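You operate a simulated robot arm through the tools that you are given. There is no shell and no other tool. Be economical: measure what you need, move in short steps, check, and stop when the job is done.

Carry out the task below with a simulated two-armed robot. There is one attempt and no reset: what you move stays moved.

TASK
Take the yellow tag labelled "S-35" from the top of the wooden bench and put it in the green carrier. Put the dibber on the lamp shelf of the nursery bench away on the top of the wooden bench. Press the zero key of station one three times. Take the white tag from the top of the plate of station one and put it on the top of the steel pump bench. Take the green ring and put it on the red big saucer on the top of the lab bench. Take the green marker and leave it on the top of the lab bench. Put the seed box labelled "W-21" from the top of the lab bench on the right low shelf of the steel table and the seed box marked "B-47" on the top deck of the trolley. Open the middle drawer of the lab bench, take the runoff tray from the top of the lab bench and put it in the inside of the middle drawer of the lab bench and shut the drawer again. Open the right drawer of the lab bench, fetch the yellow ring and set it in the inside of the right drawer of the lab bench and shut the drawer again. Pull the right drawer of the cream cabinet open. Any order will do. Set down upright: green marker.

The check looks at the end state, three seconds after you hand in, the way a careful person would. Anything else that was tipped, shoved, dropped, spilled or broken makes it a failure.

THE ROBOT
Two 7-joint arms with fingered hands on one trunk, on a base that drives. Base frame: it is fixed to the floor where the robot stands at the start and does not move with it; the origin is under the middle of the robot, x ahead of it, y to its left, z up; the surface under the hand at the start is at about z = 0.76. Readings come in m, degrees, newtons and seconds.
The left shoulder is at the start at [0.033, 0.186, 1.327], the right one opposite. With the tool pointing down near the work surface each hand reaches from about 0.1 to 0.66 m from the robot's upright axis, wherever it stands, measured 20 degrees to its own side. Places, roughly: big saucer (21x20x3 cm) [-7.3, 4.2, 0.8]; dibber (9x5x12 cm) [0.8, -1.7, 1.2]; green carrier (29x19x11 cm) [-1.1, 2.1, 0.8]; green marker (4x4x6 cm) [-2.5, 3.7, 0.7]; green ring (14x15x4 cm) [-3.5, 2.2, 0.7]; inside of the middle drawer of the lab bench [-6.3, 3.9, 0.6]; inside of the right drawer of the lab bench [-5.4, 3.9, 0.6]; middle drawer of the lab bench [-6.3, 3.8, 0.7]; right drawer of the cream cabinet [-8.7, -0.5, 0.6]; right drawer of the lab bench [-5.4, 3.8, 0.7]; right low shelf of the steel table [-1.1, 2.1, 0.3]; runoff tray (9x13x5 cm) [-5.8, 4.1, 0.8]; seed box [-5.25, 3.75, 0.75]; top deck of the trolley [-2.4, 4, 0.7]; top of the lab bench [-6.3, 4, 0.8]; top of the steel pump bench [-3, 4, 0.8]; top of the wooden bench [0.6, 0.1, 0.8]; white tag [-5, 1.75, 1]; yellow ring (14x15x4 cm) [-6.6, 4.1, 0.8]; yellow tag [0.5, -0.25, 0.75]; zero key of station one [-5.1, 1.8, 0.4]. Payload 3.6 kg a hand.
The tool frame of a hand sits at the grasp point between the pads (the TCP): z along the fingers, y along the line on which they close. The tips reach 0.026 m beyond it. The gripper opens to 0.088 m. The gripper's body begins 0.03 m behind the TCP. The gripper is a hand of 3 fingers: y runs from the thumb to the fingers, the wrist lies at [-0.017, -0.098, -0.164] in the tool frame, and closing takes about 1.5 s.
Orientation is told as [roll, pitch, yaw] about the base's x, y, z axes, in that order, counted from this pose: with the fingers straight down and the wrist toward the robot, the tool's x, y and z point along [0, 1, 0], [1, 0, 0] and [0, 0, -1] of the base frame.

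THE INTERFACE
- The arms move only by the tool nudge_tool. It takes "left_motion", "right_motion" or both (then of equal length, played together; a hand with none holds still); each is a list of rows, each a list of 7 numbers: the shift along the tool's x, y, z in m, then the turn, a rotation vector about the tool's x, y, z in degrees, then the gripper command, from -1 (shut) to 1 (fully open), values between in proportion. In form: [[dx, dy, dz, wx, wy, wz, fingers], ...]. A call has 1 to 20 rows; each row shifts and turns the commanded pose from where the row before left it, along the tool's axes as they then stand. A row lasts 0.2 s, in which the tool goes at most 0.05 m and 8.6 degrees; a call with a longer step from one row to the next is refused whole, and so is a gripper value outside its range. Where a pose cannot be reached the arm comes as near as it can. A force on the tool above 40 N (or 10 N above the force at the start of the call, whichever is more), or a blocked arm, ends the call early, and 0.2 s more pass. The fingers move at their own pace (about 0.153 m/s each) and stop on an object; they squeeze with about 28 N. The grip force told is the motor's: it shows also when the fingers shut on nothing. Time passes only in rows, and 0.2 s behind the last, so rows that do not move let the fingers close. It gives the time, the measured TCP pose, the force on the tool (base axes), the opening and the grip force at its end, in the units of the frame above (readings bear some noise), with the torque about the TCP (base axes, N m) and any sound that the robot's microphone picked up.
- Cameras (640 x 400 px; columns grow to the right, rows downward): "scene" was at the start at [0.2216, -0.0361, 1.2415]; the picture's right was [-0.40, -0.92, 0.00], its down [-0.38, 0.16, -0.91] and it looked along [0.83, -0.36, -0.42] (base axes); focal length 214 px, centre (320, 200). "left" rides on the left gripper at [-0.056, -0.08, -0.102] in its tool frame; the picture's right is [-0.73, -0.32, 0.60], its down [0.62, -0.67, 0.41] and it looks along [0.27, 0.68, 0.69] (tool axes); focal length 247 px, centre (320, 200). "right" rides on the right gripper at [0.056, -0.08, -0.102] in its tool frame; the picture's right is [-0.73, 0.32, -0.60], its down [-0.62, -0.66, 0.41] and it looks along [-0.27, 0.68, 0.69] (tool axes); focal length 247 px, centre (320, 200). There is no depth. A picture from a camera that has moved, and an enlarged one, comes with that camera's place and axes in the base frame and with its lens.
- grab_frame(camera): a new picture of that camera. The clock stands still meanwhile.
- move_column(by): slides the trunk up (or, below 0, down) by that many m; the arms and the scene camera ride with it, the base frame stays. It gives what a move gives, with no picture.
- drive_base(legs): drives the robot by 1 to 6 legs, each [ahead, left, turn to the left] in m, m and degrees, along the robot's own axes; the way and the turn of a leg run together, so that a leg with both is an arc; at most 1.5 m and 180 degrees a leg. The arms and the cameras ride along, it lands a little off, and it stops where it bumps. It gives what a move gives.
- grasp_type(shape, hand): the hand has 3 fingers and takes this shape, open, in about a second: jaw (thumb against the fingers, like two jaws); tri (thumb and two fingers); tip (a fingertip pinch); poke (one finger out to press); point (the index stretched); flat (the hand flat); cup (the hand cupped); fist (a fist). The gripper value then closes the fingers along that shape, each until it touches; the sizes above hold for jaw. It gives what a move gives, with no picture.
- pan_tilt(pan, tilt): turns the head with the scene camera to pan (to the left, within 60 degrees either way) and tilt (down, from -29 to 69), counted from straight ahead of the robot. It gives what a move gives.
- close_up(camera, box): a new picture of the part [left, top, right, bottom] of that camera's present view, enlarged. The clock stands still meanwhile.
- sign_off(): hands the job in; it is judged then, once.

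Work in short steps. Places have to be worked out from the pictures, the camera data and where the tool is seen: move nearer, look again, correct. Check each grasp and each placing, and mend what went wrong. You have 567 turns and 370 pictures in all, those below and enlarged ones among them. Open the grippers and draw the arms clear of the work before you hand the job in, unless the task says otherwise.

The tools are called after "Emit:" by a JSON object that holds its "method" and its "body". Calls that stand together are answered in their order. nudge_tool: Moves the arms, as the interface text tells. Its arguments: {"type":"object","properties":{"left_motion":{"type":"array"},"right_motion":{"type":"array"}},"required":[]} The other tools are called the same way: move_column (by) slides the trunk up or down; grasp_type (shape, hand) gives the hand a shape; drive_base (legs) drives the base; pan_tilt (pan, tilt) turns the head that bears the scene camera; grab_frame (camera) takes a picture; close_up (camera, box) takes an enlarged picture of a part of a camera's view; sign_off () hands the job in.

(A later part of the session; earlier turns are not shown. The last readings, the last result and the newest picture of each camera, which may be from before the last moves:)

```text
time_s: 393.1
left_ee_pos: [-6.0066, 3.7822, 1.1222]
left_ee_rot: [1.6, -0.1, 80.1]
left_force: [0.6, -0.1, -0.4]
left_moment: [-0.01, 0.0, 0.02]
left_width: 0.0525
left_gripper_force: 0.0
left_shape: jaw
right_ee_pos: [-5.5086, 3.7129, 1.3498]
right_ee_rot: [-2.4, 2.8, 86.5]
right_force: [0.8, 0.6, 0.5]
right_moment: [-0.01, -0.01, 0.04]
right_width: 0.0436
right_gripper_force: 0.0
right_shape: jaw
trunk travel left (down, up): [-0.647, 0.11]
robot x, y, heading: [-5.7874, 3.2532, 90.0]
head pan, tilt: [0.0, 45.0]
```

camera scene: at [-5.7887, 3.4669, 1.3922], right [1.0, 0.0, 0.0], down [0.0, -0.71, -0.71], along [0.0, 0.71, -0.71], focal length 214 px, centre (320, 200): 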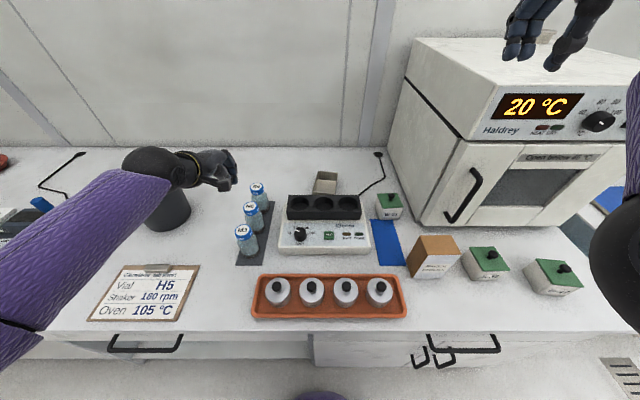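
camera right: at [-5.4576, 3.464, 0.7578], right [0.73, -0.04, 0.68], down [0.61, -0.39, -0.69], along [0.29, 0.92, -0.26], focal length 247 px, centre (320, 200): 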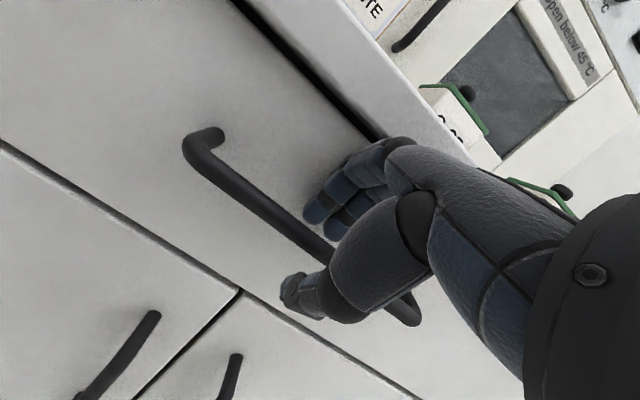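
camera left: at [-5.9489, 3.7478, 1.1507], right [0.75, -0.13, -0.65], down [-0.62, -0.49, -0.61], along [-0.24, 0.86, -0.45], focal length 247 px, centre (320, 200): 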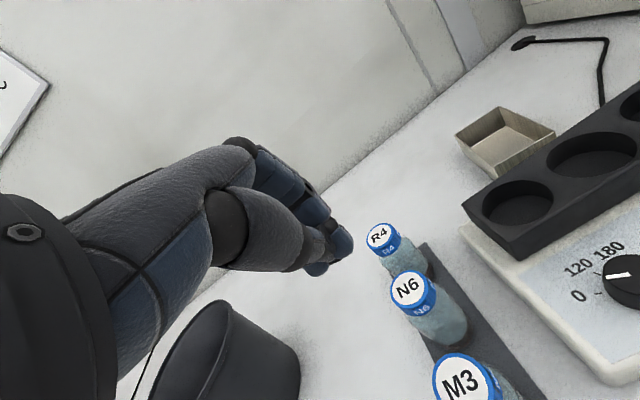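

I move the base to (-5.585, 3.362).

Emit:
{"method": "drive_base", "body": {"legs": [[0, -0.2, 0], [0.108, 0, 0]]}}

Emit:
{"method": "nudge_tool", "body": {"left_motion": [[-0.005, 0.035, 0.0, 0, -1.6, 0, 0.2], [-0.005, 0.04, 0.0, 0, 0, 0, 0.2], [-0.005, 0.04, 0.0, 0, 0, 0, 0.2], [0, 0.03, 0, 0, 0, 0, 0.2], [0, 0, 0, 0, 0, 0, 0.2]]}}

Emit:
{"method": "grab_frame", "body": {"camera": "left"}}

Emit:
{"method": "grab_frame", "body": {"camera": "scene"}}

```text
time_s: 395.6
left_ee_pos: [-5.8069, 3.8671, 1.1205]
left_ee_rot: [1.5, -0.2, 80.0]
left_force: [-0.3, 0.0, 0.0]
left_moment: [-0.02, 0.01, -0.03]
left_width: 0.0527
left_gripper_force: 0.1
left_shape: jaw
right_ee_pos: [-5.3082, 3.7993, 1.3545]
right_ee_rot: [-2.4, 2.2, 86.2]
right_force: [-0.2, 0.4, 0.4]
right_moment: [0.0, -0.02, 0.01]
right_width: 0.0437
right_gripper_force: 0.0
right_shape: jaw
trunk travel left (down, up): [-0.647, 0.11]
robot x, y, heading: [-5.5862, 3.3347, 90.1]
head pan, tilt: [0.0, 45.0]
stopped in leg 2: the robot was blocked; the commanded pose is now the measured one
```

```text
time_s: 396.8
left_ee_pos: [-5.7648, 4.0059, 1.124]
left_ee_rot: [-0.1, -0.5, 80.1]
left_force: [0.9, 0.4, 0.2]
left_moment: [0.02, 0.0, 0.0]
left_width: 0.0527
left_gripper_force: 0.0
left_shape: jaw
right_ee_pos: [-5.3082, 3.7954, 1.3551]
right_ee_rot: [-2.3, 2.2, 86.3]
right_force: [0.4, -0.3, -0.2]
right_moment: [0.0, 0.01, 0.03]
right_width: 0.0437
right_gripper_force: 0.0
right_shape: jaw
trunk travel left (down, up): [-0.647, 0.11]
robot x, y, heading: [-5.5851, 3.3391, 90.0]
head pan, tilt: [0.0, 45.0]
```

```text
194 pictures are left
camera left: at [-5.7233, 3.9164, 1.2259], right [0.67, -0.44, -0.6], down [-0.73, -0.54, -0.42], along [-0.14, 0.72, -0.68], focal length 247 px, centre (320, 200)
```

left: 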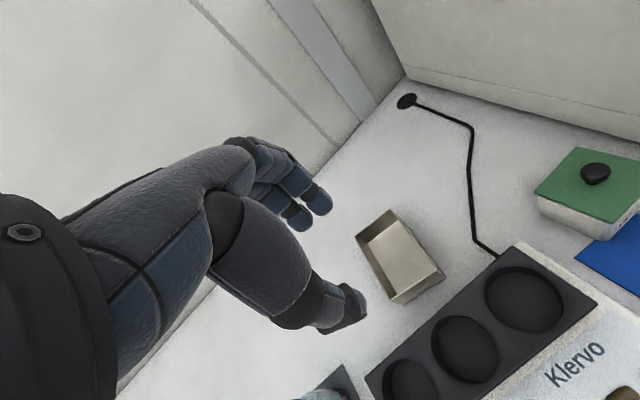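

```text
193 pictures are left
camera scene: at [-5.5877, 3.5483, 1.3926], right [1.0, 0.0, 0.0], down [0.0, -0.71, -0.71], along [0.0, 0.71, -0.71], focal length 214 px, centre (320, 200)
```

scene: 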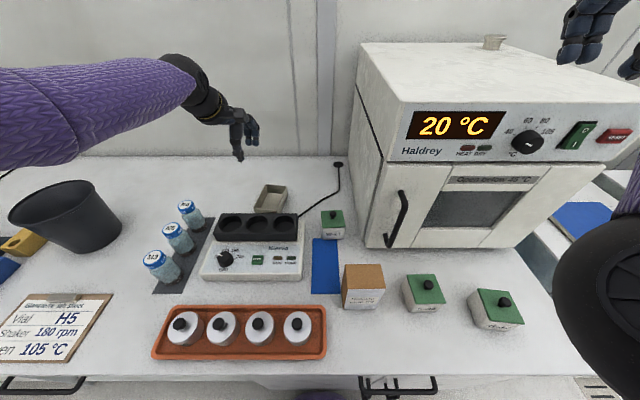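

Near wall centre is (-5.767, 4.039). I align the hand over it and lower the trunk 0.2 m.

Emit:
{"method": "nudge_tool", "body": {"left_motion": [[0.008, 0.033, 0, 0, 0, 0, 0.15], [0, 0, 0, 0, 0, 0, 0.15]]}}

Emit:
{"method": "move_column", "body": {"by": -0.2}}

Emit:
{"method": "grab_frame", "body": {"camera": "left"}}

Emit:
{"method": "grab_frame", "body": {"camera": "scene"}}

```text
time_s: 397.4
left_ee_pos: [-5.7678, 4.0129, 1.1269]
left_ee_rot: [0.0, -0.3, 80.2]
left_force: [-0.1, -0.5, 0.1]
left_moment: [0.02, 0.0, 0.0]
left_width: 0.0511
left_gripper_force: 0.1
left_shape: jaw
left hand out of reach, approached as far as the arm can: row 1
right_ee_pos: [-5.309, 3.7952, 1.3551]
right_ee_rot: [-2.3, 2.2, 86.2]
right_force: [0.5, -0.3, -0.4]
right_moment: [0.0, -0.01, -0.01]
right_width: 0.0434
right_gripper_force: 0.2
right_shape: jaw
trunk travel left (down, up): [-0.647, 0.11]
robot x, y, heading: [-5.5858, 3.3385, 89.9]
head pan, tilt: [0.0, 45.0]
```

```text
time_s: 399.5
left_ee_pos: [-5.7668, 4.0138, 0.9033]
left_ee_rot: [-0.5, 1.6, 80.1]
left_force: [-0.6, -1.0, 0.9]
left_moment: [-0.06, 0.01, 0.02]
left_width: 0.0516
left_gripper_force: 0.0
left_shape: jaw
right_ee_pos: [-5.2971, 3.7984, 1.1553]
right_ee_rot: [-3.6, 1.9, 85.2]
right_force: [-0.2, 0.0, 0.9]
right_moment: [0.02, 0.0, 0.0]
right_width: 0.0438
right_gripper_force: 0.1
right_shape: jaw
trunk travel left (down, up): [-0.447, 0.31]
robot x, y, heading: [-5.589, 3.3373, 89.9]
head pan, tilt: [0.0, 45.0]
```

```text
192 pictures are left
camera left: at [-5.7261, 3.9286, 1.0095], right [0.67, -0.46, -0.58], down [-0.73, -0.56, -0.4], along [-0.15, 0.69, -0.71], focal length 247 px, centre (320, 200)
```

left: 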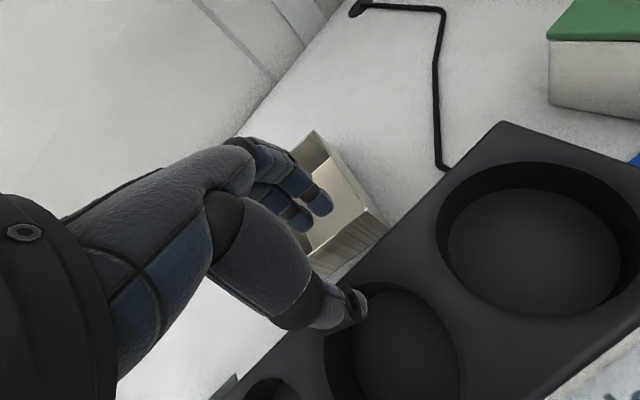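

```text
191 pictures are left
camera scene: at [-5.587, 3.5581, 1.1873], right [1.0, 0.0, 0.0], down [0.0, -0.71, -0.71], along [0.0, 0.71, -0.71], focal length 214 px, centre (320, 200)
```

scene: 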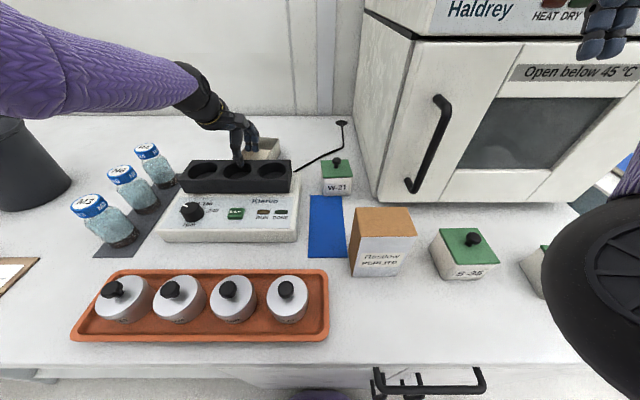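

The thumb is close to the block's edge and the arm is at its limit. I raise the hand 0.12 m first, then lower the trunk for more forward reach.

Emit:
{"method": "nudge_tool", "body": {"left_motion": [[0, 0, -0.04, 0, 0, 0, 0.15], [0, 0, -0.04, 0, 0, 0, 0.15], [0, 0, -0.04, 0, 0, 0, 0.15], [0, 0, 0, 0, 0, 0, 0.15]]}}

Emit:
{"method": "move_column", "body": {"by": -0.1}}

```text
time_s: 400.5
left_ee_pos: [-5.7666, 4.0485, 1.0147]
left_ee_rot: [-0.5, 1.8, 80.1]
left_force: [0.2, 0.0, -0.8]
left_moment: [-0.04, -0.01, -0.02]
left_width: 0.051
left_gripper_force: 0.1
left_shape: jaw
left hand out of reach, approached as far as the arm can: row 1, 2, 3
right_ee_pos: [-5.2981, 3.7987, 1.1553]
right_ee_rot: [-3.4, 1.9, 85.2]
right_force: [-0.3, 0.4, -0.1]
right_moment: [-0.05, -0.01, -0.03]
right_width: 0.0437
right_gripper_force: 0.1
right_shape: jaw
trunk travel left (down, up): [-0.447, 0.31]
robot x, y, heading: [-5.5869, 3.3377, 89.8]
head pan, tilt: [0.0, 45.0]
```

```text
time_s: 401.9
left_ee_pos: [-5.7664, 4.0526, 0.8812]
left_ee_rot: [-0.9, 4.5, 79.9]
left_force: [0.3, 0.0, 0.3]
left_moment: [-0.01, 0.03, 0.03]
left_width: 0.051
left_gripper_force: 0.0
left_shape: jaw
right_ee_pos: [-5.2989, 3.8102, 1.0355]
right_ee_rot: [-3.6, 4.1, 85.2]
right_force: [0.5, 0.7, 0.4]
right_moment: [-0.01, -0.01, -0.02]
right_width: 0.0438
right_gripper_force: 0.1
right_shape: jaw
trunk travel left (down, up): [-0.347, 0.41]
robot x, y, heading: [-5.5855, 3.3379, 89.9]
head pan, tilt: [0.0, 45.0]
```

Now at y 4.053, z 0.881 with slight backward tilt; I check the view.

Emit:
{"method": "grab_frame", "body": {"camera": "left"}}

Emit:
{"method": "grab_frame", "body": {"camera": "scene"}}

```text
190 pictures are left
camera left: at [-5.724, 3.9738, 0.9908], right [0.67, -0.49, -0.56], down [-0.73, -0.58, -0.37], along [-0.15, 0.65, -0.74], focal length 247 px, centre (320, 200)
```

left: 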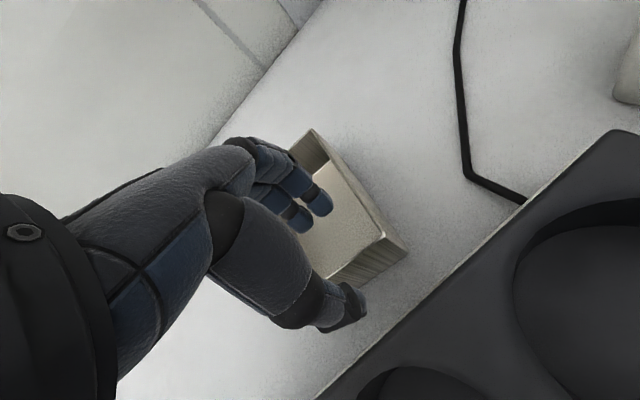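

```text
189 pictures are left
camera scene: at [-5.587, 3.569, 1.0811], right [1.0, 0.0, 0.0], down [0.0, -0.71, -0.71], along [0.0, 0.71, -0.71], focal length 214 px, centre (320, 200)
```

scene: 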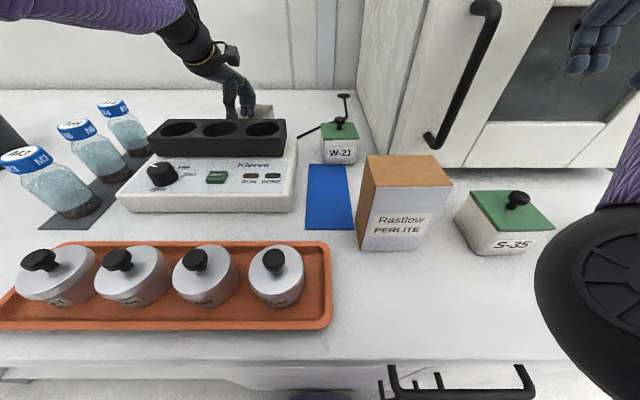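

Fingers are inside the tray and the thumb is behind it. I level, centre on the wall and lower to z≈0.858, then close.

Emit:
{"method": "nudge_tool", "body": {"left_motion": [[0, -0.006, 0.01, -4, 1, 0, 0.15], [0, -0.004, 0.012, 0, 0, 0, 0.15], [0, 0, 0, 0, 0, 0, 0.15]]}}

Emit:
{"method": "grab_frame", "body": {"camera": "left"}}

```text
time_s: 402.7
left_ee_pos: [-5.7672, 4.0558, 0.8547]
left_ee_rot: [0.2, 0.6, 80.0]
left_force: [-0.6, -0.1, -0.1]
left_moment: [-0.03, 0.0, -0.01]
left_width: 0.0511
left_gripper_force: 0.1
left_shape: jaw
left hand out of reach, approached as far as the arm can: row 1
right_ee_pos: [-5.2984, 3.8107, 1.0364]
right_ee_rot: [-3.7, 4.3, 85.1]
right_force: [0.3, -0.5, -0.5]
right_moment: [-0.01, -0.03, -0.01]
right_width: 0.0436
right_gripper_force: 0.1
right_shape: jaw
trunk travel left (down, up): [-0.347, 0.41]
robot x, y, heading: [-5.5849, 3.3369, 89.8]
head pan, tilt: [0.0, 45.0]
```

```text
188 pictures are left
camera left: at [-5.7241, 3.9692, 0.9583], right [0.67, -0.45, -0.6], down [-0.73, -0.55, -0.4], along [-0.15, 0.7, -0.69], focal length 247 px, centre (320, 200)
```

left: 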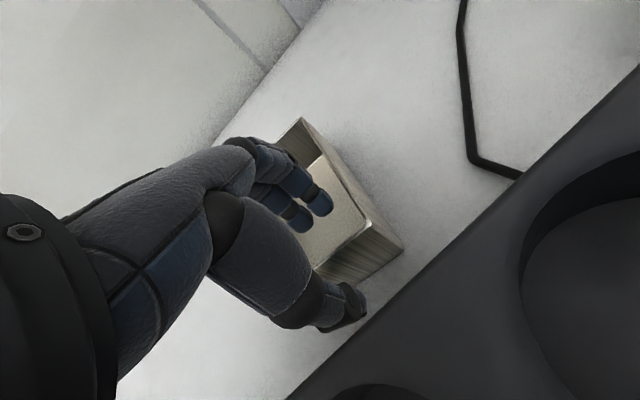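

I shift 1 cm back to centre on the wall, then close.

Emit:
{"method": "nudge_tool", "body": {"left_motion": [[0, -0.012, 0, 0, 0, 0, 0.15], [0, 0, 0, 0, 0, 0, 0.15], [0, 0, 0, 0, 0, 0, -0.3], [0, 0, 0, 0, 0, 0, -1], [0, 0, 0, 0, 0, 0, -1], [0, 0, 0, 0, 0, 0, -1], [0, 0, 0, 0, 0, 0, -1], [0, 0, 0, 0, 0, 0, -1]]}}

Emit:
{"method": "grab_frame", "body": {"camera": "left"}}

```text
time_s: 404.5
left_ee_pos: [-5.7678, 4.0558, 0.8518]
left_ee_rot: [0.1, 0.7, 80.0]
left_force: [-0.9, -0.4, 0.4]
left_moment: [0.01, 0.01, 0.04]
left_width: 0.0001
left_gripper_force: 27.9
left_shape: jaw
left hand out of reach, approached as far as the arm can: row 1
right_ee_pos: [-5.2975, 3.8109, 1.0362]
right_ee_rot: [-3.6, 4.2, 85.2]
right_force: [-0.6, -0.4, -0.3]
right_moment: [0.01, -0.01, 0.03]
right_width: 0.0439
right_gripper_force: 0.0
right_shape: jaw
trunk travel left (down, up): [-0.347, 0.41]
robot x, y, heading: [-5.5847, 3.3382, 90.0]
head pan, tilt: [0.0, 45.0]
```

```text
187 pictures are left
camera left: at [-5.7254, 3.9684, 0.9551], right [0.67, -0.45, -0.6], down [-0.73, -0.55, -0.4], along [-0.15, 0.7, -0.69], focal length 247 px, centre (320, 200)
```

left: 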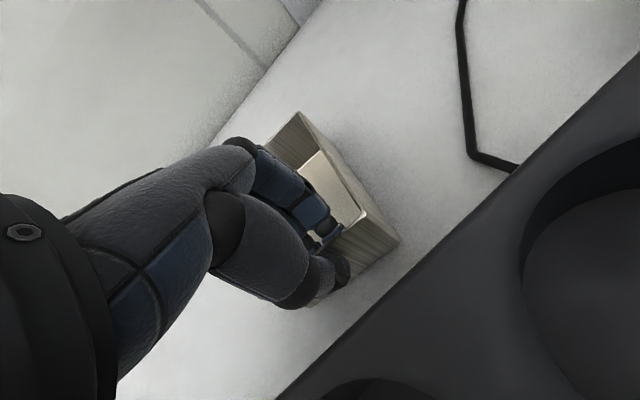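

The thin wall seems pinched. I lift with the trunk 8 cm and check.

Emit:
{"method": "move_column", "body": {"by": 0.08}}

Emit:
{"method": "grab_frame", "body": {"camera": "left"}}

Emit:
{"method": "close_up", "body": {"camera": "scene", "box": [140, 40, 340, 180]}}

```text
time_s: 405.6
left_ee_pos: [-5.7689, 4.0526, 0.9566]
left_ee_rot: [0.5, -1.5, 80.1]
left_force: [0.8, 0.1, -1.6]
left_moment: [-0.13, 0.04, -0.02]
left_width: 0.0
left_gripper_force: 27.4
left_shape: jaw
right_ee_pos: [-5.3092, 3.81, 1.1111]
right_ee_rot: [-2.6, 4.9, 86.3]
right_force: [-0.2, -0.8, 0.0]
right_moment: [0.0, 0.01, -0.03]
right_width: 0.0435
right_gripper_force: 0.0
right_shape: jaw
trunk travel left (down, up): [-0.427, 0.33]
robot x, y, heading: [-5.5835, 3.3335, 90.0]
head pan, tilt: [0.0, 45.0]
```

```text
186 pictures are left
camera left: at [-5.7257, 3.9623, 1.0569], right [0.67, -0.42, -0.61], down [-0.73, -0.54, -0.42], along [-0.15, 0.73, -0.67], focal length 247 px, centre (320, 200)
```

left: 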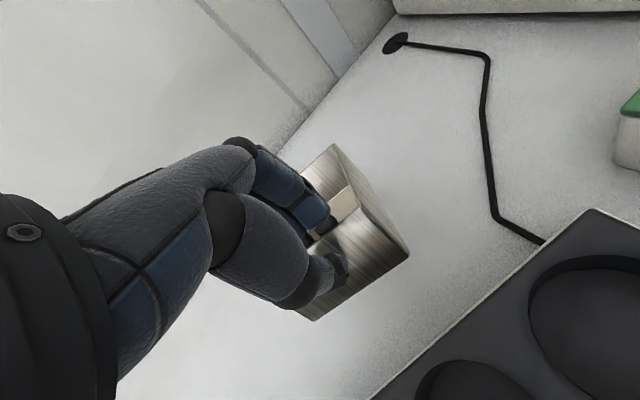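

```text
2.86 times, centred on (240, 110) of scene
camera zoom: at [-5.5871, 3.5606, 1.1659], right [1.0, 0.0, 0.0], down [0.0, -0.71, -0.71], along [0.0, 0.71, -0.71], focal length 613 px, centre (549, 457)
```

zoom: 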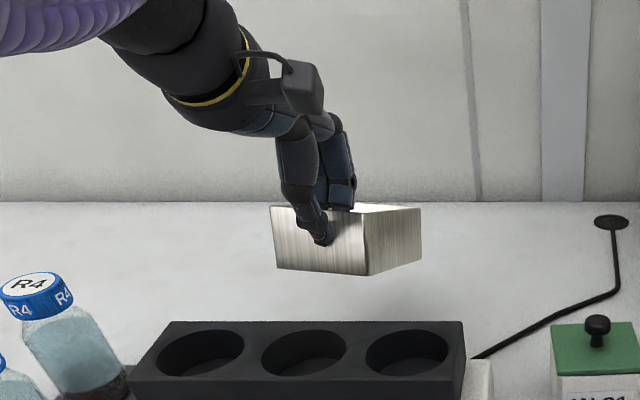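

The tray is securely lifted and level. I raise it more and back away from the bench.

Emit:
{"method": "move_column", "body": {"by": 0.25}}

Emit:
{"method": "drive_base", "body": {"legs": [[-0.4, 0, 0]]}}

Emit:
{"method": "nudge_tool", "body": {"left_motion": [[0, -0.03, 0, 0, 0, 0, -1], [0, -0.03, 0, 0, 0, 0, -1], [0.01, -0.03, 0, 0, 0, 0, -1], [0.02, -0.03, 0, 0, 0, 0, -1], [0.02, -0.03, 0, 0, 0, 0, -1], [0.02, -0.02, 0, 0, 0, 0, -1]]}}

Emit:
{"method": "grab_frame", "body": {"camera": "left"}}

```text
time_s: 408.2
left_ee_pos: [-5.7672, 4.0472, 1.2395]
left_ee_rot: [0.9, -4.0, 80.1]
left_force: [-0.6, -0.5, -2.0]
left_moment: [-0.08, 0.01, 0.01]
left_width: 0.0001
left_gripper_force: 27.8
left_shape: jaw
right_ee_pos: [-5.3075, 3.8098, 1.3615]
right_ee_rot: [-2.6, 4.9, 86.1]
right_force: [0.0, -0.3, 0.9]
right_moment: [-0.04, -0.02, 0.0]
right_width: 0.0437
right_gripper_force: 0.0
right_shape: jaw
trunk travel left (down, up): [-0.677, 0.08]
robot x, y, heading: [-5.5848, 3.3398, 90.1]
head pan, tilt: [0.0, 45.0]
```

```text
time_s: 410.7
left_ee_pos: [-5.7673, 3.6523, 1.24]
left_ee_rot: [0.9, -4.1, 79.9]
left_force: [0.2, -0.2, -1.9]
left_moment: [-0.09, -0.01, 0.01]
left_width: 0.0
left_gripper_force: 28.0
left_shape: jaw
right_ee_pos: [-5.3073, 3.4126, 1.3614]
right_ee_rot: [-2.7, 4.8, 86.0]
right_force: [0.5, 0.1, -0.3]
right_moment: [0.01, -0.02, 0.0]
right_width: 0.0435
right_gripper_force: 0.0
right_shape: jaw
trunk travel left (down, up): [-0.677, 0.08]
robot x, y, heading: [-5.586, 2.9398, 89.9]
head pan, tilt: [0.0, 45.0]
```

```text
time_s: 412.1
left_ee_pos: [-5.8662, 3.4982, 1.2283]
left_ee_rot: [0.8, -4.2, 79.9]
left_force: [-0.4, -0.8, -2.0]
left_moment: [-0.04, 0.03, -0.01]
left_width: 0.0001
left_gripper_force: 28.1
left_shape: jaw
right_ee_pos: [-5.3079, 3.4128, 1.3622]
right_ee_rot: [-2.7, 4.8, 85.9]
right_force: [0.2, -0.1, 0.0]
right_moment: [-0.02, 0.01, 0.01]
right_width: 0.0438
right_gripper_force: 0.0
right_shape: jaw
trunk travel left (down, up): [-0.677, 0.08]
robot x, y, heading: [-5.5872, 2.9396, 89.7]
head pan, tilt: [0.0, 45.0]
```

```text
184 pictures are left
camera left: at [-5.824, 3.4024, 1.3246], right [0.67, -0.4, -0.63], down [-0.73, -0.51, -0.45], along [-0.15, 0.76, -0.63], focal length 247 px, centre (320, 200)
```

left: 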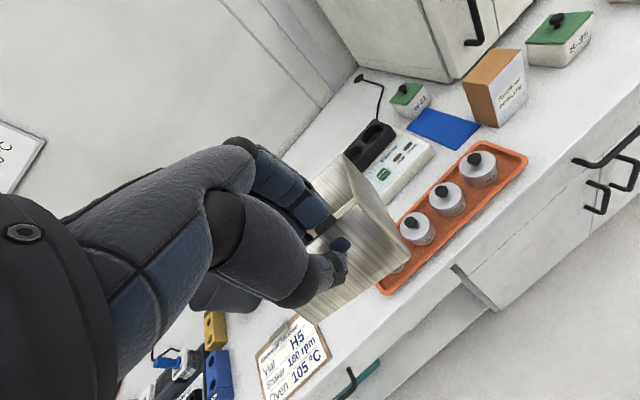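

Tray is held well. I drive left to the middle drawer (handle at about x=-6.27) and lower the trunk.

Emit:
{"method": "drive_base", "body": {"legs": [[0, 0.9, 0], [0.06, 0, 0]]}}

Emit:
{"method": "move_column", "body": {"by": -0.28}}

Emit:
{"method": "grab_frame", "body": {"camera": "scene"}}

Emit:
{"method": "grab_frame", "body": {"camera": "right"}}

```text
time_s: 417.4
left_ee_pos: [-6.759, 3.5616, 1.2289]
left_ee_rot: [0.9, -4.1, 79.9]
left_force: [0.2, -0.8, -1.6]
left_moment: [-0.06, 0.01, 0.02]
left_width: 0.0001
left_gripper_force: 28.2
left_shape: jaw
right_ee_pos: [-6.2021, 3.4765, 1.3609]
right_ee_rot: [-2.6, 4.8, 86.0]
right_force: [-0.7, 0.4, -1.2]
right_moment: [-0.01, 0.01, -0.01]
right_width: 0.0439
right_gripper_force: 0.1
right_shape: jaw
trunk travel left (down, up): [-0.677, 0.08]
robot x, y, heading: [-6.4797, 3.0043, 89.6]
head pan, tilt: [0.0, 45.0]
```

```text
time_s: 420.2
left_ee_pos: [-6.7591, 3.561, 0.9481]
left_ee_rot: [0.9, -4.2, 79.8]
left_force: [-0.3, 0.5, -1.5]
left_moment: [-0.06, 0.01, 0.02]
left_width: 0.0
left_gripper_force: 28.2
left_shape: jaw
right_ee_pos: [-6.2005, 3.4746, 1.0829]
right_ee_rot: [-2.8, 4.6, 85.8]
right_force: [-0.4, 0.1, 0.3]
right_moment: [-0.03, -0.01, -0.03]
right_width: 0.0438
right_gripper_force: 0.1
right_shape: jaw
trunk travel left (down, up): [-0.397, 0.36]
robot x, y, heading: [-6.4791, 3.0036, 89.5]
head pan, tilt: [0.0, 45.0]
```

```text
183 pictures are left
camera scene: at [-6.4814, 3.2299, 1.1345], right [1.0, 0.0, 0.0], down [0.0, -0.71, -0.71], along [0.0, 0.71, -0.71], focal length 214 px, centre (320, 200)
```

scene: 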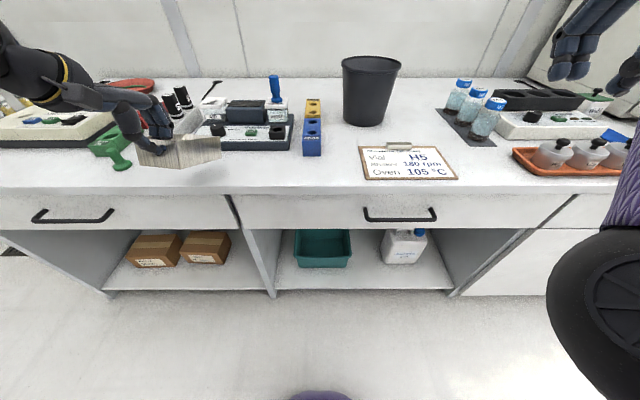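

```text
182 pictures are left
camera right: at [-6.2662, 3.4075, 1.1885], right [0.73, 0.32, 0.61], down [0.59, -0.74, -0.32], along [0.34, 0.59, -0.73], focal length 247 px, centre (320, 200)
```

right: 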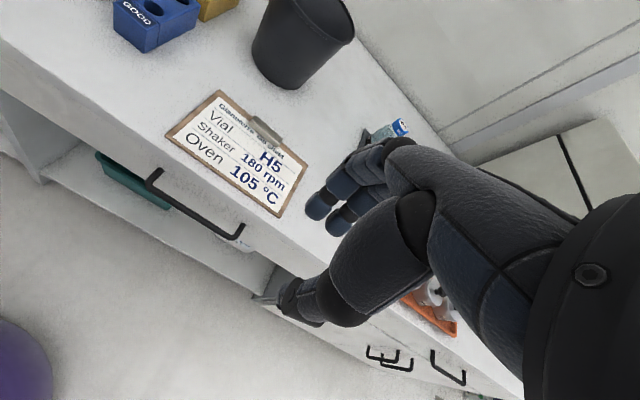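

Handle bar at (-6.271, 3.59, 0.70). I tilt the right hand 30° and move to the pre-grasp.

Emit:
{"method": "nudge_tool", "body": {"right_motion": [[0, 0, 0, -6.9, 0.6, -0.7, -0.2], [0, 0, 0, -6.9, 0.6, -0.7, -0.2], [0, 0, 0, -6.9, 0.6, -0.7, -0.2], [0, 0, 0, -6.9, 0.5, -0.7, -0.2], [0, 0, 0, -6.9, 0.5, -0.7, -0.2], [0.0101, -0.0131, 0.0396, 0, 0, 0, -0.2], [0.0101, -0.0131, 0.0396, 0, 0, 0, -0.2], [0.0101, -0.0131, 0.0396, 0, 0, 0, -0.2], [0.0101, -0.0131, 0.0396, 0, 0, 0, -0.2], [0.0101, -0.0131, 0.0396, 0, 0, 0, -0.2], [0.0101, -0.0131, 0.0396, 0, 0, 0, -0.2], [0.0101, -0.0131, 0.0396, 0, 0, 0, -0.2], [0, 0, 0, 0, 0, 0, -0.2]]}}

Emit:
{"method": "grab_frame", "body": {"camera": "right"}}

```text
time_s: 421.1
left_ee_pos: [-6.759, 3.5619, 0.9484]
left_ee_rot: [0.9, -4.0, 79.8]
left_force: [0.0, 0.2, -1.4]
left_moment: [-0.1, 0.0, -0.01]
left_width: 0.0
left_gripper_force: 28.0
left_shape: jaw
right_ee_pos: [-6.1838, 3.498, 1.1625]
right_ee_rot: [-2.5, -27.7, 87.7]
right_force: [-0.3, 0.2, 0.2]
right_moment: [0.0, 0.01, 0.02]
right_width: 0.0359
right_gripper_force: 0.1
right_shape: jaw
trunk travel left (down, up): [-0.397, 0.36]
robot x, y, heading: [-6.4815, 3.0016, 89.7]
head pan, tilt: [0.0, 45.0]
stopped in row 4 (right hand): the arm was blocked; the commanded pose is now the measured one
```

```text
181 pictures are left
camera right: at [-6.2497, 3.3832, 1.2141], right [0.71, -0.04, 0.71], down [0.62, -0.44, -0.65], along [0.33, 0.9, -0.28], focal length 247 px, centre (320, 200)
```

right: 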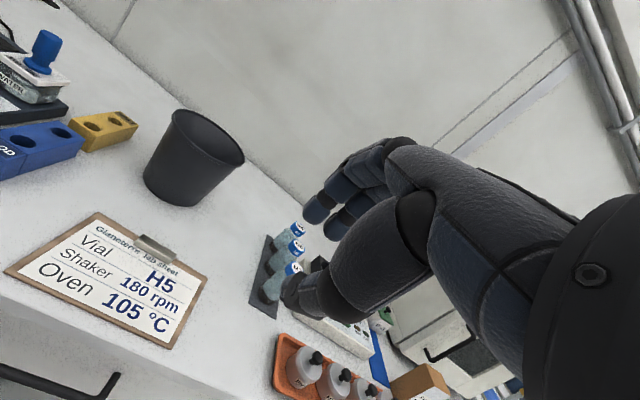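

The tilt hit a limit up high; I go down first along the same line.

Emit:
{"method": "nudge_tool", "body": {"right_motion": [[0.0097, -0.0155, 0.0377, 0, 0, 0, -0.2], [0.0097, -0.0155, 0.0377, 0, 0, 0, -0.2], [0.0097, -0.0155, 0.0377, 0, 0, 0, -0.2], [0.0097, -0.0155, 0.0377, 0, 0, 0, -0.2], [0.0097, -0.0155, 0.0377, 0, 0, 0, -0.2], [0.0097, -0.0155, 0.0377, 0, 0, 0, -0.2], [0.0097, -0.0155, 0.0377, 0, 1.2, 0, -0.2], [0.0097, -0.0155, 0.0377, 0, 1.2, 0, -0.2], [0.0097, -0.0155, 0.0377, -2, 0, 0, -0.2], [0, 0, 0, 0, 0, 0, -0.2]]}}

Emit:
{"method": "grab_frame", "body": {"camera": "right"}}

Emit:
{"method": "grab_frame", "body": {"camera": "scene"}}

```text
time_s: 421.8
left_ee_pos: [-6.7592, 3.5608, 0.9491]
left_ee_rot: [1.1, -4.0, 79.8]
left_force: [0.0, -0.4, -1.9]
left_moment: [-0.03, 0.01, 0.0]
left_width: 0.0
left_gripper_force: 27.8
left_shape: jaw
right_ee_pos: [-6.1925, 3.5345, 1.1379]
right_ee_rot: [-3.5, -36.9, 87.2]
right_force: [0.2, -0.6, -0.7]
right_moment: [0.0, -0.01, 0.01]
right_width: 0.0357
right_gripper_force: 0.0
right_shape: jaw
trunk travel left (down, up): [-0.397, 0.36]
robot x, y, heading: [-6.4799, 3.0038, 89.5]
head pan, tilt: [0.0, 45.0]
stopped in row 3 (right hand): the arm was blocked; the commanded pose is now the measured one
```

```text
180 pictures are left
camera right: at [-6.2607, 3.4125, 1.1695], right [0.69, -0.16, 0.7], down [0.63, -0.34, -0.7], along [0.35, 0.93, -0.13], focal length 247 px, centre (320, 200)
```

right: 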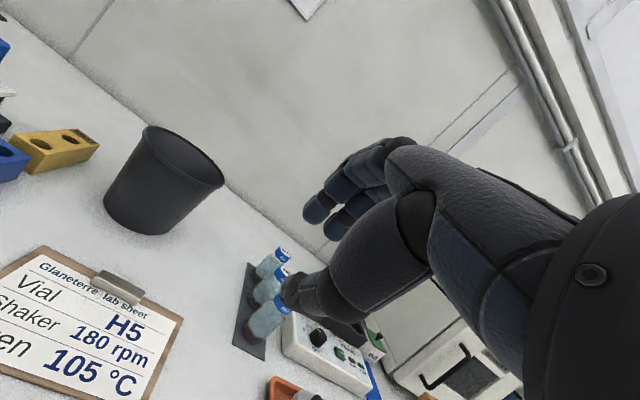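

```text
179 pictures are left
camera scene: at [-6.4811, 3.2299, 1.1344], right [1.0, 0.0, 0.0], down [0.0, -0.71, -0.71], along [0.0, 0.71, -0.71], focal length 214 px, centre (320, 200)
```

scene: 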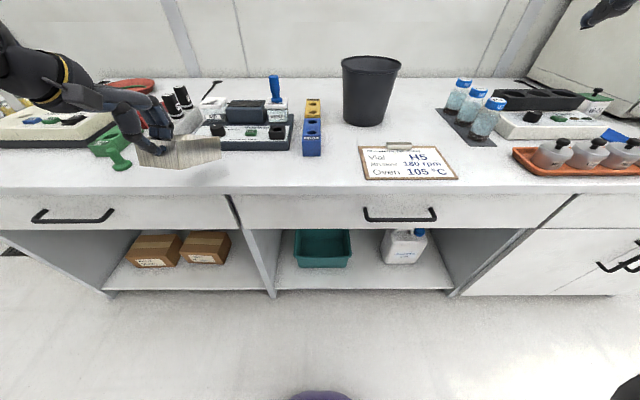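

The arm is in an awkward bent posture. I level it while moving outward to the right, as it was before the first drawer.

Emit:
{"method": "nudge_tool", "body": {"right_motion": [[-0.02, 0.01, 0, 7.5, 0, 0, -0.2], [-0.02, 0.01, 0, 7.5, 1, 0, -0.2], [-0.02, 0.01, 0, 7.5, 1, -1, -0.2], [-0.02, 0.01, 0, 7.5, 1, -1, -0.2], [-0.02, 0, 0, 6.5, 0.5, -1, -0.2], [0, 0, 0, 0, 0, 0, -0.2]]}}

```text
time_s: 423.2
left_ee_pos: [-6.7593, 3.5617, 0.9475]
left_ee_rot: [0.9, -4.1, 79.9]
left_force: [0.6, -0.7, -1.8]
left_moment: [-0.05, 0.06, 0.03]
left_width: 0.0
left_gripper_force: 28.1
left_shape: jaw
right_ee_pos: [-6.0909, 3.563, 1.1574]
right_ee_rot: [0.1, -0.2, 89.2]
right_force: [0.0, -0.4, -0.2]
right_moment: [0.0, -0.02, 0.03]
right_width: 0.0354
right_gripper_force: 0.1
right_shape: jaw
trunk travel left (down, up): [-0.397, 0.36]
robot x, y, heading: [-6.4806, 3.0039, 89.6]
head pan, tilt: [0.0, 45.0]
```

Level again. I repeat the descent path used before.

Emit:
{"method": "nudge_tool", "body": {"right_motion": [[0.01, 0, 0.04, 0, 0, 0, -0.2], [0.02, -0.01, 0.04, 0, 0, 0, -0.2], [0.03, -0.016, 0.03, 0, 0, 0, -0.2], [0.03, -0.016, 0.03, 0, 0, 0, -0.2], [0.03, -0.016, 0.03, 0, 0, 0, -0.2], [0.03, -0.016, 0.03, 0, 0, 0, -0.2], [0.03, -0.016, 0.02, 0, 0, 0, -0.2], [0, 0, 0, 0, 0, 0, -0.2]]}}

```text
time_s: 425.0
left_ee_pos: [-6.759, 3.562, 0.9483]
left_ee_rot: [0.8, -4.1, 79.8]
left_force: [0.3, -0.3, -2.0]
left_moment: [-0.07, 0.0, -0.02]
left_width: 0.0001
left_gripper_force: 27.9
left_shape: jaw
right_ee_pos: [-6.2736, 3.4757, 0.938]
right_ee_rot: [0.2, -0.2, 89.3]
right_force: [0.0, -0.7, -0.9]
right_moment: [0.0, 0.01, 0.01]
right_width: 0.0355
right_gripper_force: 0.0
right_shape: jaw
trunk travel left (down, up): [-0.397, 0.36]
robot x, y, heading: [-6.4804, 3.0018, 89.8]
head pan, tilt: [0.0, 45.0]
```

Good. Now tilt 30° and go to the pre-grasp.

Emit:
{"method": "nudge_tool", "body": {"right_motion": [[0, 0, 0, -7.5, 0, 0, -0.2], [0, 0, 0, -7.5, 0, 0, -0.2], [0, 0, 0, -7.5, 0, 0, -0.2], [0, 0, 0, -7.5, 0, 0, -0.2], [0, -0.0051, 0.0378, 0, 0, 0, -0.2], [0, -0.0051, 0.0378, 0, 0, 0, -0.2], [0, -0.0051, 0.0378, 0, 0, 0, -0.2], [0, -0.0051, 0.0378, 0, 0, 0, -0.2], [0, 0, 0, 0, 0, 0, -0.2]]}}

Emit:
{"method": "grab_frame", "body": {"camera": "right"}}

```text
time_s: 427.0
left_ee_pos: [-6.7597, 3.5612, 0.9494]
left_ee_rot: [1.0, -4.1, 79.8]
left_force: [-0.2, -0.2, -0.6]
left_moment: [-0.06, -0.03, 0.01]
left_width: 0.0
left_gripper_force: 27.7
left_shape: jaw
right_ee_pos: [-6.2738, 3.5346, 0.7979]
right_ee_rot: [0.1, -30.3, 89.1]
right_force: [0.0, 0.0, 0.4]
right_moment: [0.01, 0.03, 0.03]
right_width: 0.0355
right_gripper_force: 0.0
right_shape: jaw
trunk travel left (down, up): [-0.397, 0.36]
robot x, y, heading: [-6.4818, 3.0035, 89.5]
head pan, tilt: [0.0, 45.0]
```

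```text
178 pictures are left
camera right: at [-6.3308, 3.4136, 0.8458], right [0.74, -0.04, 0.68], down [0.62, -0.38, -0.69], along [0.28, 0.93, -0.25], focal length 247 px, centre (320, 200)
```

right: 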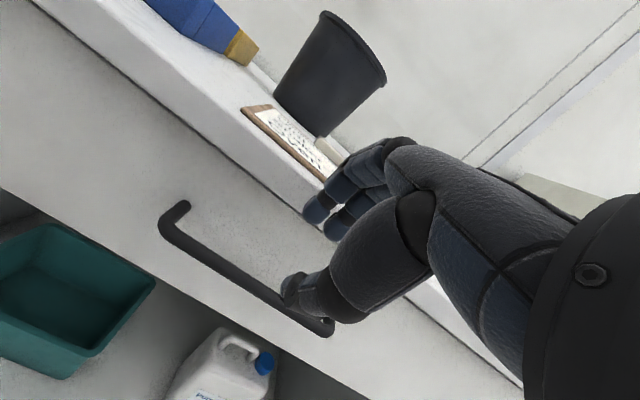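

Same picture as with the first drawer. I slide in, close, and pull back 0.1 m.

Emit:
{"method": "nudge_tool", "body": {"right_motion": [[0, 0, 0.03, 0, 0, 0, -0.2], [0, 0, 0.03, 0, 0, 0, -0.2], [0, 0, 0.025, 0, 0, 0, -0.2], [0, 0, 0.015, 0, 0, 0, -0.2], [0, 0, 0, 0, 0, 0, -0.2], [0, 0, 0, 0, 0, 0, -0.6], [0, 0, 0, 0, 0, 0, -1], [0, 0, 0, 0, 0, 0, -1], [0, 0, 0, 0, 0, 0, -1], [0, 0, 0, 0, 0, 0, -1]]}}

Emit:
{"method": "grab_frame", "body": {"camera": "right"}}

```text
time_s: 429.2
left_ee_pos: [-6.7596, 3.5625, 0.9486]
left_ee_rot: [0.8, -4.0, 79.7]
left_force: [-0.7, -0.3, -1.7]
left_moment: [-0.05, 0.03, 0.01]
left_width: 0.0002
left_gripper_force: 28.0
left_shape: jaw
right_ee_pos: [-6.2733, 3.5849, 0.7087]
right_ee_rot: [0.2, -30.0, 89.1]
right_force: [-1.2, 1.5, -12.4]
right_moment: [-0.02, 0.01, 0.04]
right_width: 0.003
right_gripper_force: 28.4
right_shape: jaw
trunk travel left (down, up): [-0.397, 0.36]
robot x, y, heading: [-6.4791, 3.0015, 89.7]
head pan, tilt: [0.0, 45.0]
```

```text
177 pictures are left
camera right: at [-6.3311, 3.464, 0.7579], right [0.74, -0.03, 0.68], down [0.62, -0.38, -0.69], along [0.28, 0.92, -0.26], focal length 247 px, centre (320, 200)
```

right: 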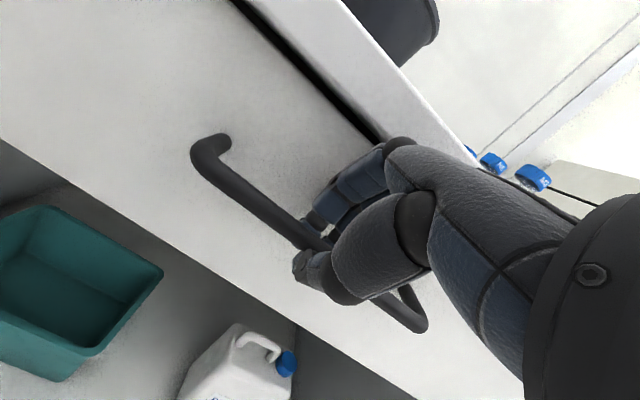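

The bar is gripped. I pull by driving back 0.28 m.

Emit:
{"method": "drive_base", "body": {"legs": [[-0.28, 0, 0]]}}

Emit:
{"method": "grab_frame", "body": {"camera": "scene"}}

```text
time_s: 431.2
left_ee_pos: [-6.7601, 3.2859, 0.9487]
left_ee_rot: [1.0, -4.0, 79.8]
left_force: [0.3, 0.2, -1.3]
left_moment: [-0.08, -0.02, -0.04]
left_width: 0.0
left_gripper_force: 27.7
left_shape: jaw
right_ee_pos: [-6.2739, 3.3095, 0.7097]
right_ee_rot: [0.2, -30.0, 89.0]
right_force: [2.6, 1.1, -19.5]
right_moment: [-0.02, -0.06, 0.08]
right_width: 0.0029
right_gripper_force: 27.6
right_shape: jaw
trunk travel left (down, up): [-0.397, 0.36]
robot x, y, heading: [-6.4831, 2.7265, 89.9]
head pan, tilt: [0.0, 45.0]
```

```text
176 pictures are left
camera scene: at [-6.4818, 2.9538, 1.134], right [1.0, 0.0, 0.0], down [0.0, -0.71, -0.71], along [0.0, 0.71, -0.71], focal length 214 px, centre (320, 200)
```

scene: 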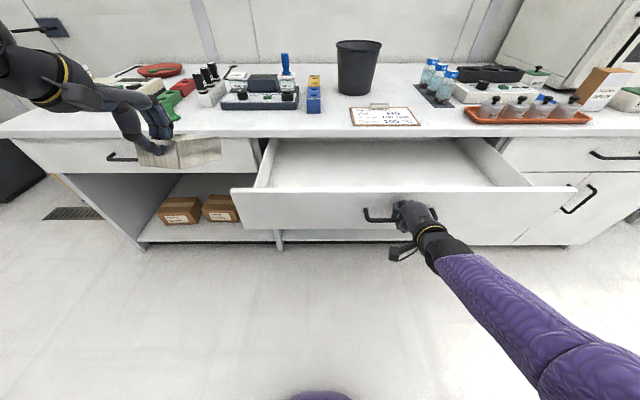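

Open. I release the handle and withdraw the right hand.

Emit:
{"method": "nudge_tool", "body": {"right_motion": [[0, 0, 0, 0, 0, 0, -0.4], [0, 0, 0, 0, 0, 0, -0.1], [0, 0, 0, 0, 0, 0, -0.1], [0, 0, -0.03, 0, 0, 0, -0.1], [0, 0, -0.04, 0, 0, 0, -0.1], [0, 0, -0.04, 0, 0, 0, -0.1], [-0.02, 0.0, -0.04, 7, 0, 0, 0], [-0.02, 0.0, -0.04, 7, 0, 0, 0], [-0.02, 0.0, -0.04, 8, 0, 0, 0], [-0.02, 0.0, -0.03, 8, 0, 0, 0], [0, 0, 0, 0, 0, 0, 0]]}}

Emit:
{"method": "move_column", "body": {"by": 0.1}}

Emit:
{"method": "grab_frame", "body": {"camera": "scene"}}

```text
time_s: 433.6
left_ee_pos: [-6.7597, 3.2841, 0.9487]
left_ee_rot: [0.9, -4.2, 79.8]
left_force: [0.1, 0.7, -1.5]
left_moment: [-0.07, 0.0, 0.0]
left_width: 0.0
left_gripper_force: 27.9
left_shape: jaw
right_ee_pos: [-6.1944, 3.2, 0.944]
right_ee_rot: [0.1, -0.1, 89.1]
right_force: [0.5, 0.6, 0.1]
right_moment: [0.04, 0.03, 0.0]
right_width: 0.0437
right_gripper_force: 0.1
right_shape: jaw
trunk travel left (down, up): [-0.397, 0.36]
robot x, y, heading: [-6.4836, 2.7272, 89.6]
head pan, tilt: [0.0, 45.0]
```

```text
time_s: 434.9
left_ee_pos: [-6.7596, 3.2837, 1.0483]
left_ee_rot: [0.9, -4.0, 79.8]
left_force: [0.5, -0.3, -0.7]
left_moment: [-0.08, -0.04, 0.02]
left_width: 0.0
left_gripper_force: 27.9
left_shape: jaw
right_ee_pos: [-6.1955, 3.1999, 1.0445]
right_ee_rot: [0.0, -0.1, 89.2]
right_force: [-0.3, 0.8, -0.8]
right_moment: [-0.01, -0.02, -0.03]
right_width: 0.0437
right_gripper_force: 0.1
right_shape: jaw
trunk travel left (down, up): [-0.497, 0.26]
robot x, y, heading: [-6.4846, 2.7263, 89.8]
head pan, tilt: [0.0, 45.0]
```

```text
175 pictures are left
camera scene: at [-6.4827, 2.9445, 1.2392], right [1.0, 0.0, 0.0], down [0.0, -0.71, -0.71], along [0.0, 0.71, -0.71], focal length 214 px, centre (320, 200)
```

scene: 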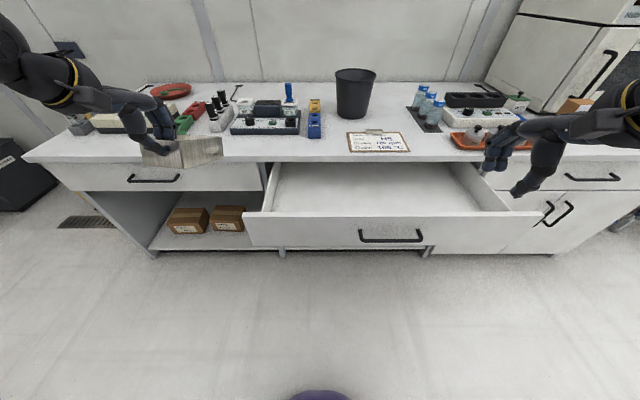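

I drive right and forward so the tray hangs over the drawer, and lift the right hand a bit.

Emit:
{"method": "drive_base", "body": {"legs": [[0, -0.4, 0], [0.13, 0, 0]]}}

Emit:
{"method": "nudge_tool", "body": {"right_motion": [[-0.02, 0.01, -0.04, 0, 0, 0, 0], [-0.02, 0.01, -0.04, 0, 0, 0, 0], [-0.02, 0.01, -0.04, 0, 0, 0, 0], [-0.02, 0.01, -0.03, 0, 0, 0, 0]]}}

Emit:
{"method": "pan_tilt", "body": {"pan": 15, "tilt": 45}}

Emit:
{"method": "grab_frame", "body": {"camera": "scene"}}

```text
time_s: 438.3
left_ee_pos: [-6.3601, 3.4138, 1.0476]
left_ee_rot: [0.9, -4.0, 80.1]
left_force: [0.0, 0.0, -1.8]
left_moment: [-0.1, 0.0, 0.01]
left_width: 0.0
left_gripper_force: 27.5
left_shape: jaw
right_ee_pos: [-5.795, 3.331, 1.0426]
right_ee_rot: [0.1, -0.1, 89.5]
right_force: [-0.6, 1.0, -0.1]
right_moment: [-0.03, -0.03, 0.0]
right_width: 0.0435
right_gripper_force: 0.1
right_shape: jaw
trunk travel left (down, up): [-0.497, 0.26]
robot x, y, heading: [-6.0818, 2.8565, 90.0]
head pan, tilt: [0.0, 45.0]
```

```text
time_s: 439.3
left_ee_pos: [-6.3611, 3.4127, 1.0484]
left_ee_rot: [0.9, -3.9, 80.0]
left_force: [0.8, -0.7, -1.1]
left_moment: [-0.07, -0.03, 0.0]
left_width: 0.0
left_gripper_force: 27.7
left_shape: jaw
right_ee_pos: [-5.7144, 3.3676, 1.1934]
right_ee_rot: [0.2, 0.0, 89.4]
right_force: [-0.6, 0.4, 0.7]
right_moment: [-0.01, -0.02, 0.02]
right_width: 0.0437
right_gripper_force: 0.0
right_shape: jaw
trunk travel left (down, up): [-0.497, 0.26]
robot x, y, heading: [-6.0806, 2.8568, 90.0]
head pan, tilt: [0.0, 45.0]
```

```text
time_s: 440.1
left_ee_pos: [-6.3609, 3.4128, 1.0474]
left_ee_rot: [0.9, -4.1, 80.0]
left_force: [-0.2, 0.1, -0.8]
left_moment: [-0.1, 0.0, 0.0]
left_width: 0.0
left_gripper_force: 27.9
left_shape: jaw
right_ee_pos: [-5.7146, 3.3684, 1.1944]
right_ee_rot: [0.1, -0.1, 89.4]
right_force: [-0.3, 0.0, 0.2]
right_moment: [0.0, -0.02, -0.03]
right_width: 0.0436
right_gripper_force: 0.1
right_shape: jaw
trunk travel left (down, up): [-0.497, 0.26]
robot x, y, heading: [-6.0836, 2.8567, 89.8]
head pan, tilt: [15.0, 45.0]
```

```text
174 pictures are left
camera scene: at [-6.1029, 3.0709, 1.2393], right [0.97, 0.26, 0.0], down [0.18, -0.68, -0.71], along [-0.18, 0.68, -0.71], focal length 214 px, centre (320, 200)
```

scene: 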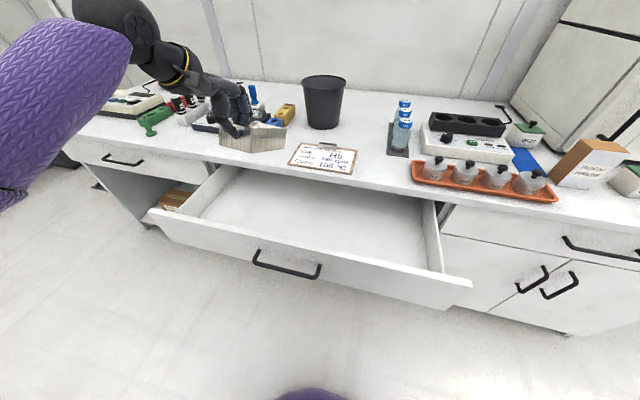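

I lower the trunk 0.25 m, then check the tray relative to the drawer walls.

Emit:
{"method": "move_column", "body": {"by": -0.24}}

Emit:
{"method": "grab_frame", "body": {"camera": "scene"}}

Emit:
{"method": "grab_frame", "body": {"camera": "left"}}

```text
time_s: 442.6
left_ee_pos: [-6.3615, 3.4132, 0.8092]
left_ee_rot: [0.9, -4.1, 79.9]
left_force: [-0.5, 0.5, -1.2]
left_moment: [-0.09, 0.0, -0.02]
left_width: 0.0
left_gripper_force: 28.0
left_shape: jaw
right_ee_pos: [-5.7149, 3.3685, 0.954]
right_ee_rot: [0.2, -0.1, 89.2]
right_force: [0.2, -1.0, -0.8]
right_moment: [0.02, 0.01, -0.02]
right_width: 0.0438
right_gripper_force: 0.0
right_shape: jaw
trunk travel left (down, up): [-0.257, 0.5]
robot x, y, heading: [-6.0838, 2.8567, 89.9]
head pan, tilt: [15.0, 45.0]
```

```text
173 pictures are left
camera scene: at [-6.103, 3.0997, 0.9834], right [0.97, 0.26, 0.0], down [0.18, -0.68, -0.71], along [-0.18, 0.68, -0.71], focal length 214 px, centre (320, 200)
```

scene: 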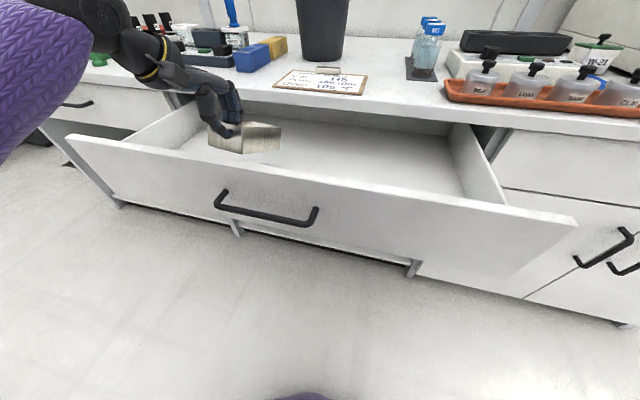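

```text
172 pictures are left
camera left: at [-6.3179, 3.3172, 0.9049], right [0.67, -0.4, -0.63], down [-0.73, -0.52, -0.45], along [-0.15, 0.76, -0.63], focal length 247 px, centre (320, 200)
```

left: 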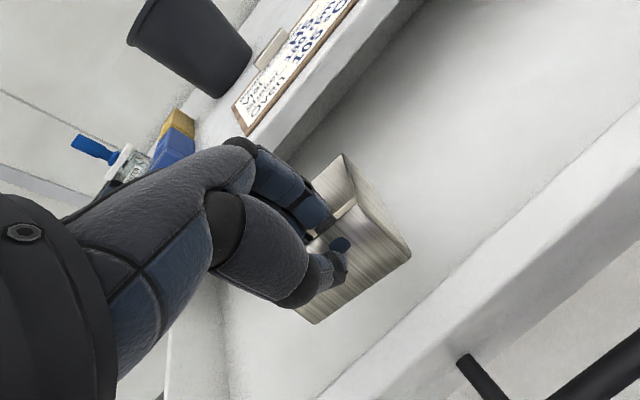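

Tray is inside the drawer outline. I lower until contact.

Emit:
{"method": "nudge_tool", "body": {"left_motion": [[0, 0, 0.04, 0, 0, 0, -1], [0, 0, 0.03, 0, 0, 0, -1], [0, 0, 0.02, 0, 0, 0, -1], [0, 0, 0.01, 0, 0, 0, -1], [0, 0, 0.01, 0, 0, 0, -1], [0, 0, 0.005, 0, 0, 0, -1], [0, 0, 0, 0, 0, 0, -1]]}}

Emit:
{"method": "grab_frame", "body": {"camera": "left"}}

```text
time_s: 444.1
left_ee_pos: [-6.3606, 3.4223, 0.6965]
left_ee_rot: [1.1, -4.5, 79.9]
left_force: [-2.5, 0.4, 12.7]
left_moment: [-0.73, 0.19, -0.13]
left_width: 0.0001
left_gripper_force: 28.2
left_shape: jaw
right_ee_pos: [-5.7145, 3.3688, 0.9553]
right_ee_rot: [0.1, -0.1, 89.4]
right_force: [0.1, 0.3, 0.0]
right_moment: [-0.02, 0.01, -0.03]
right_width: 0.0437
right_gripper_force: 0.0
right_shape: jaw
trunk travel left (down, up): [-0.257, 0.5]
robot x, y, heading: [-6.0833, 2.8544, 89.9]
head pan, tilt: [15.0, 45.0]
```

```text
171 pictures are left
camera left: at [-6.3187, 3.3261, 0.7913], right [0.67, -0.39, -0.63], down [-0.73, -0.51, -0.45], along [-0.15, 0.76, -0.63], focal length 247 px, centre (320, 200)
```

left: 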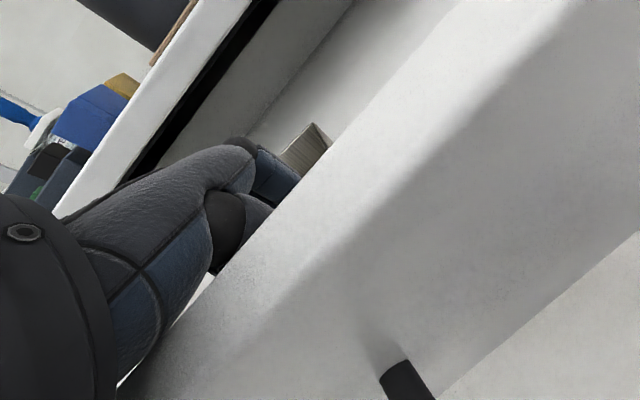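

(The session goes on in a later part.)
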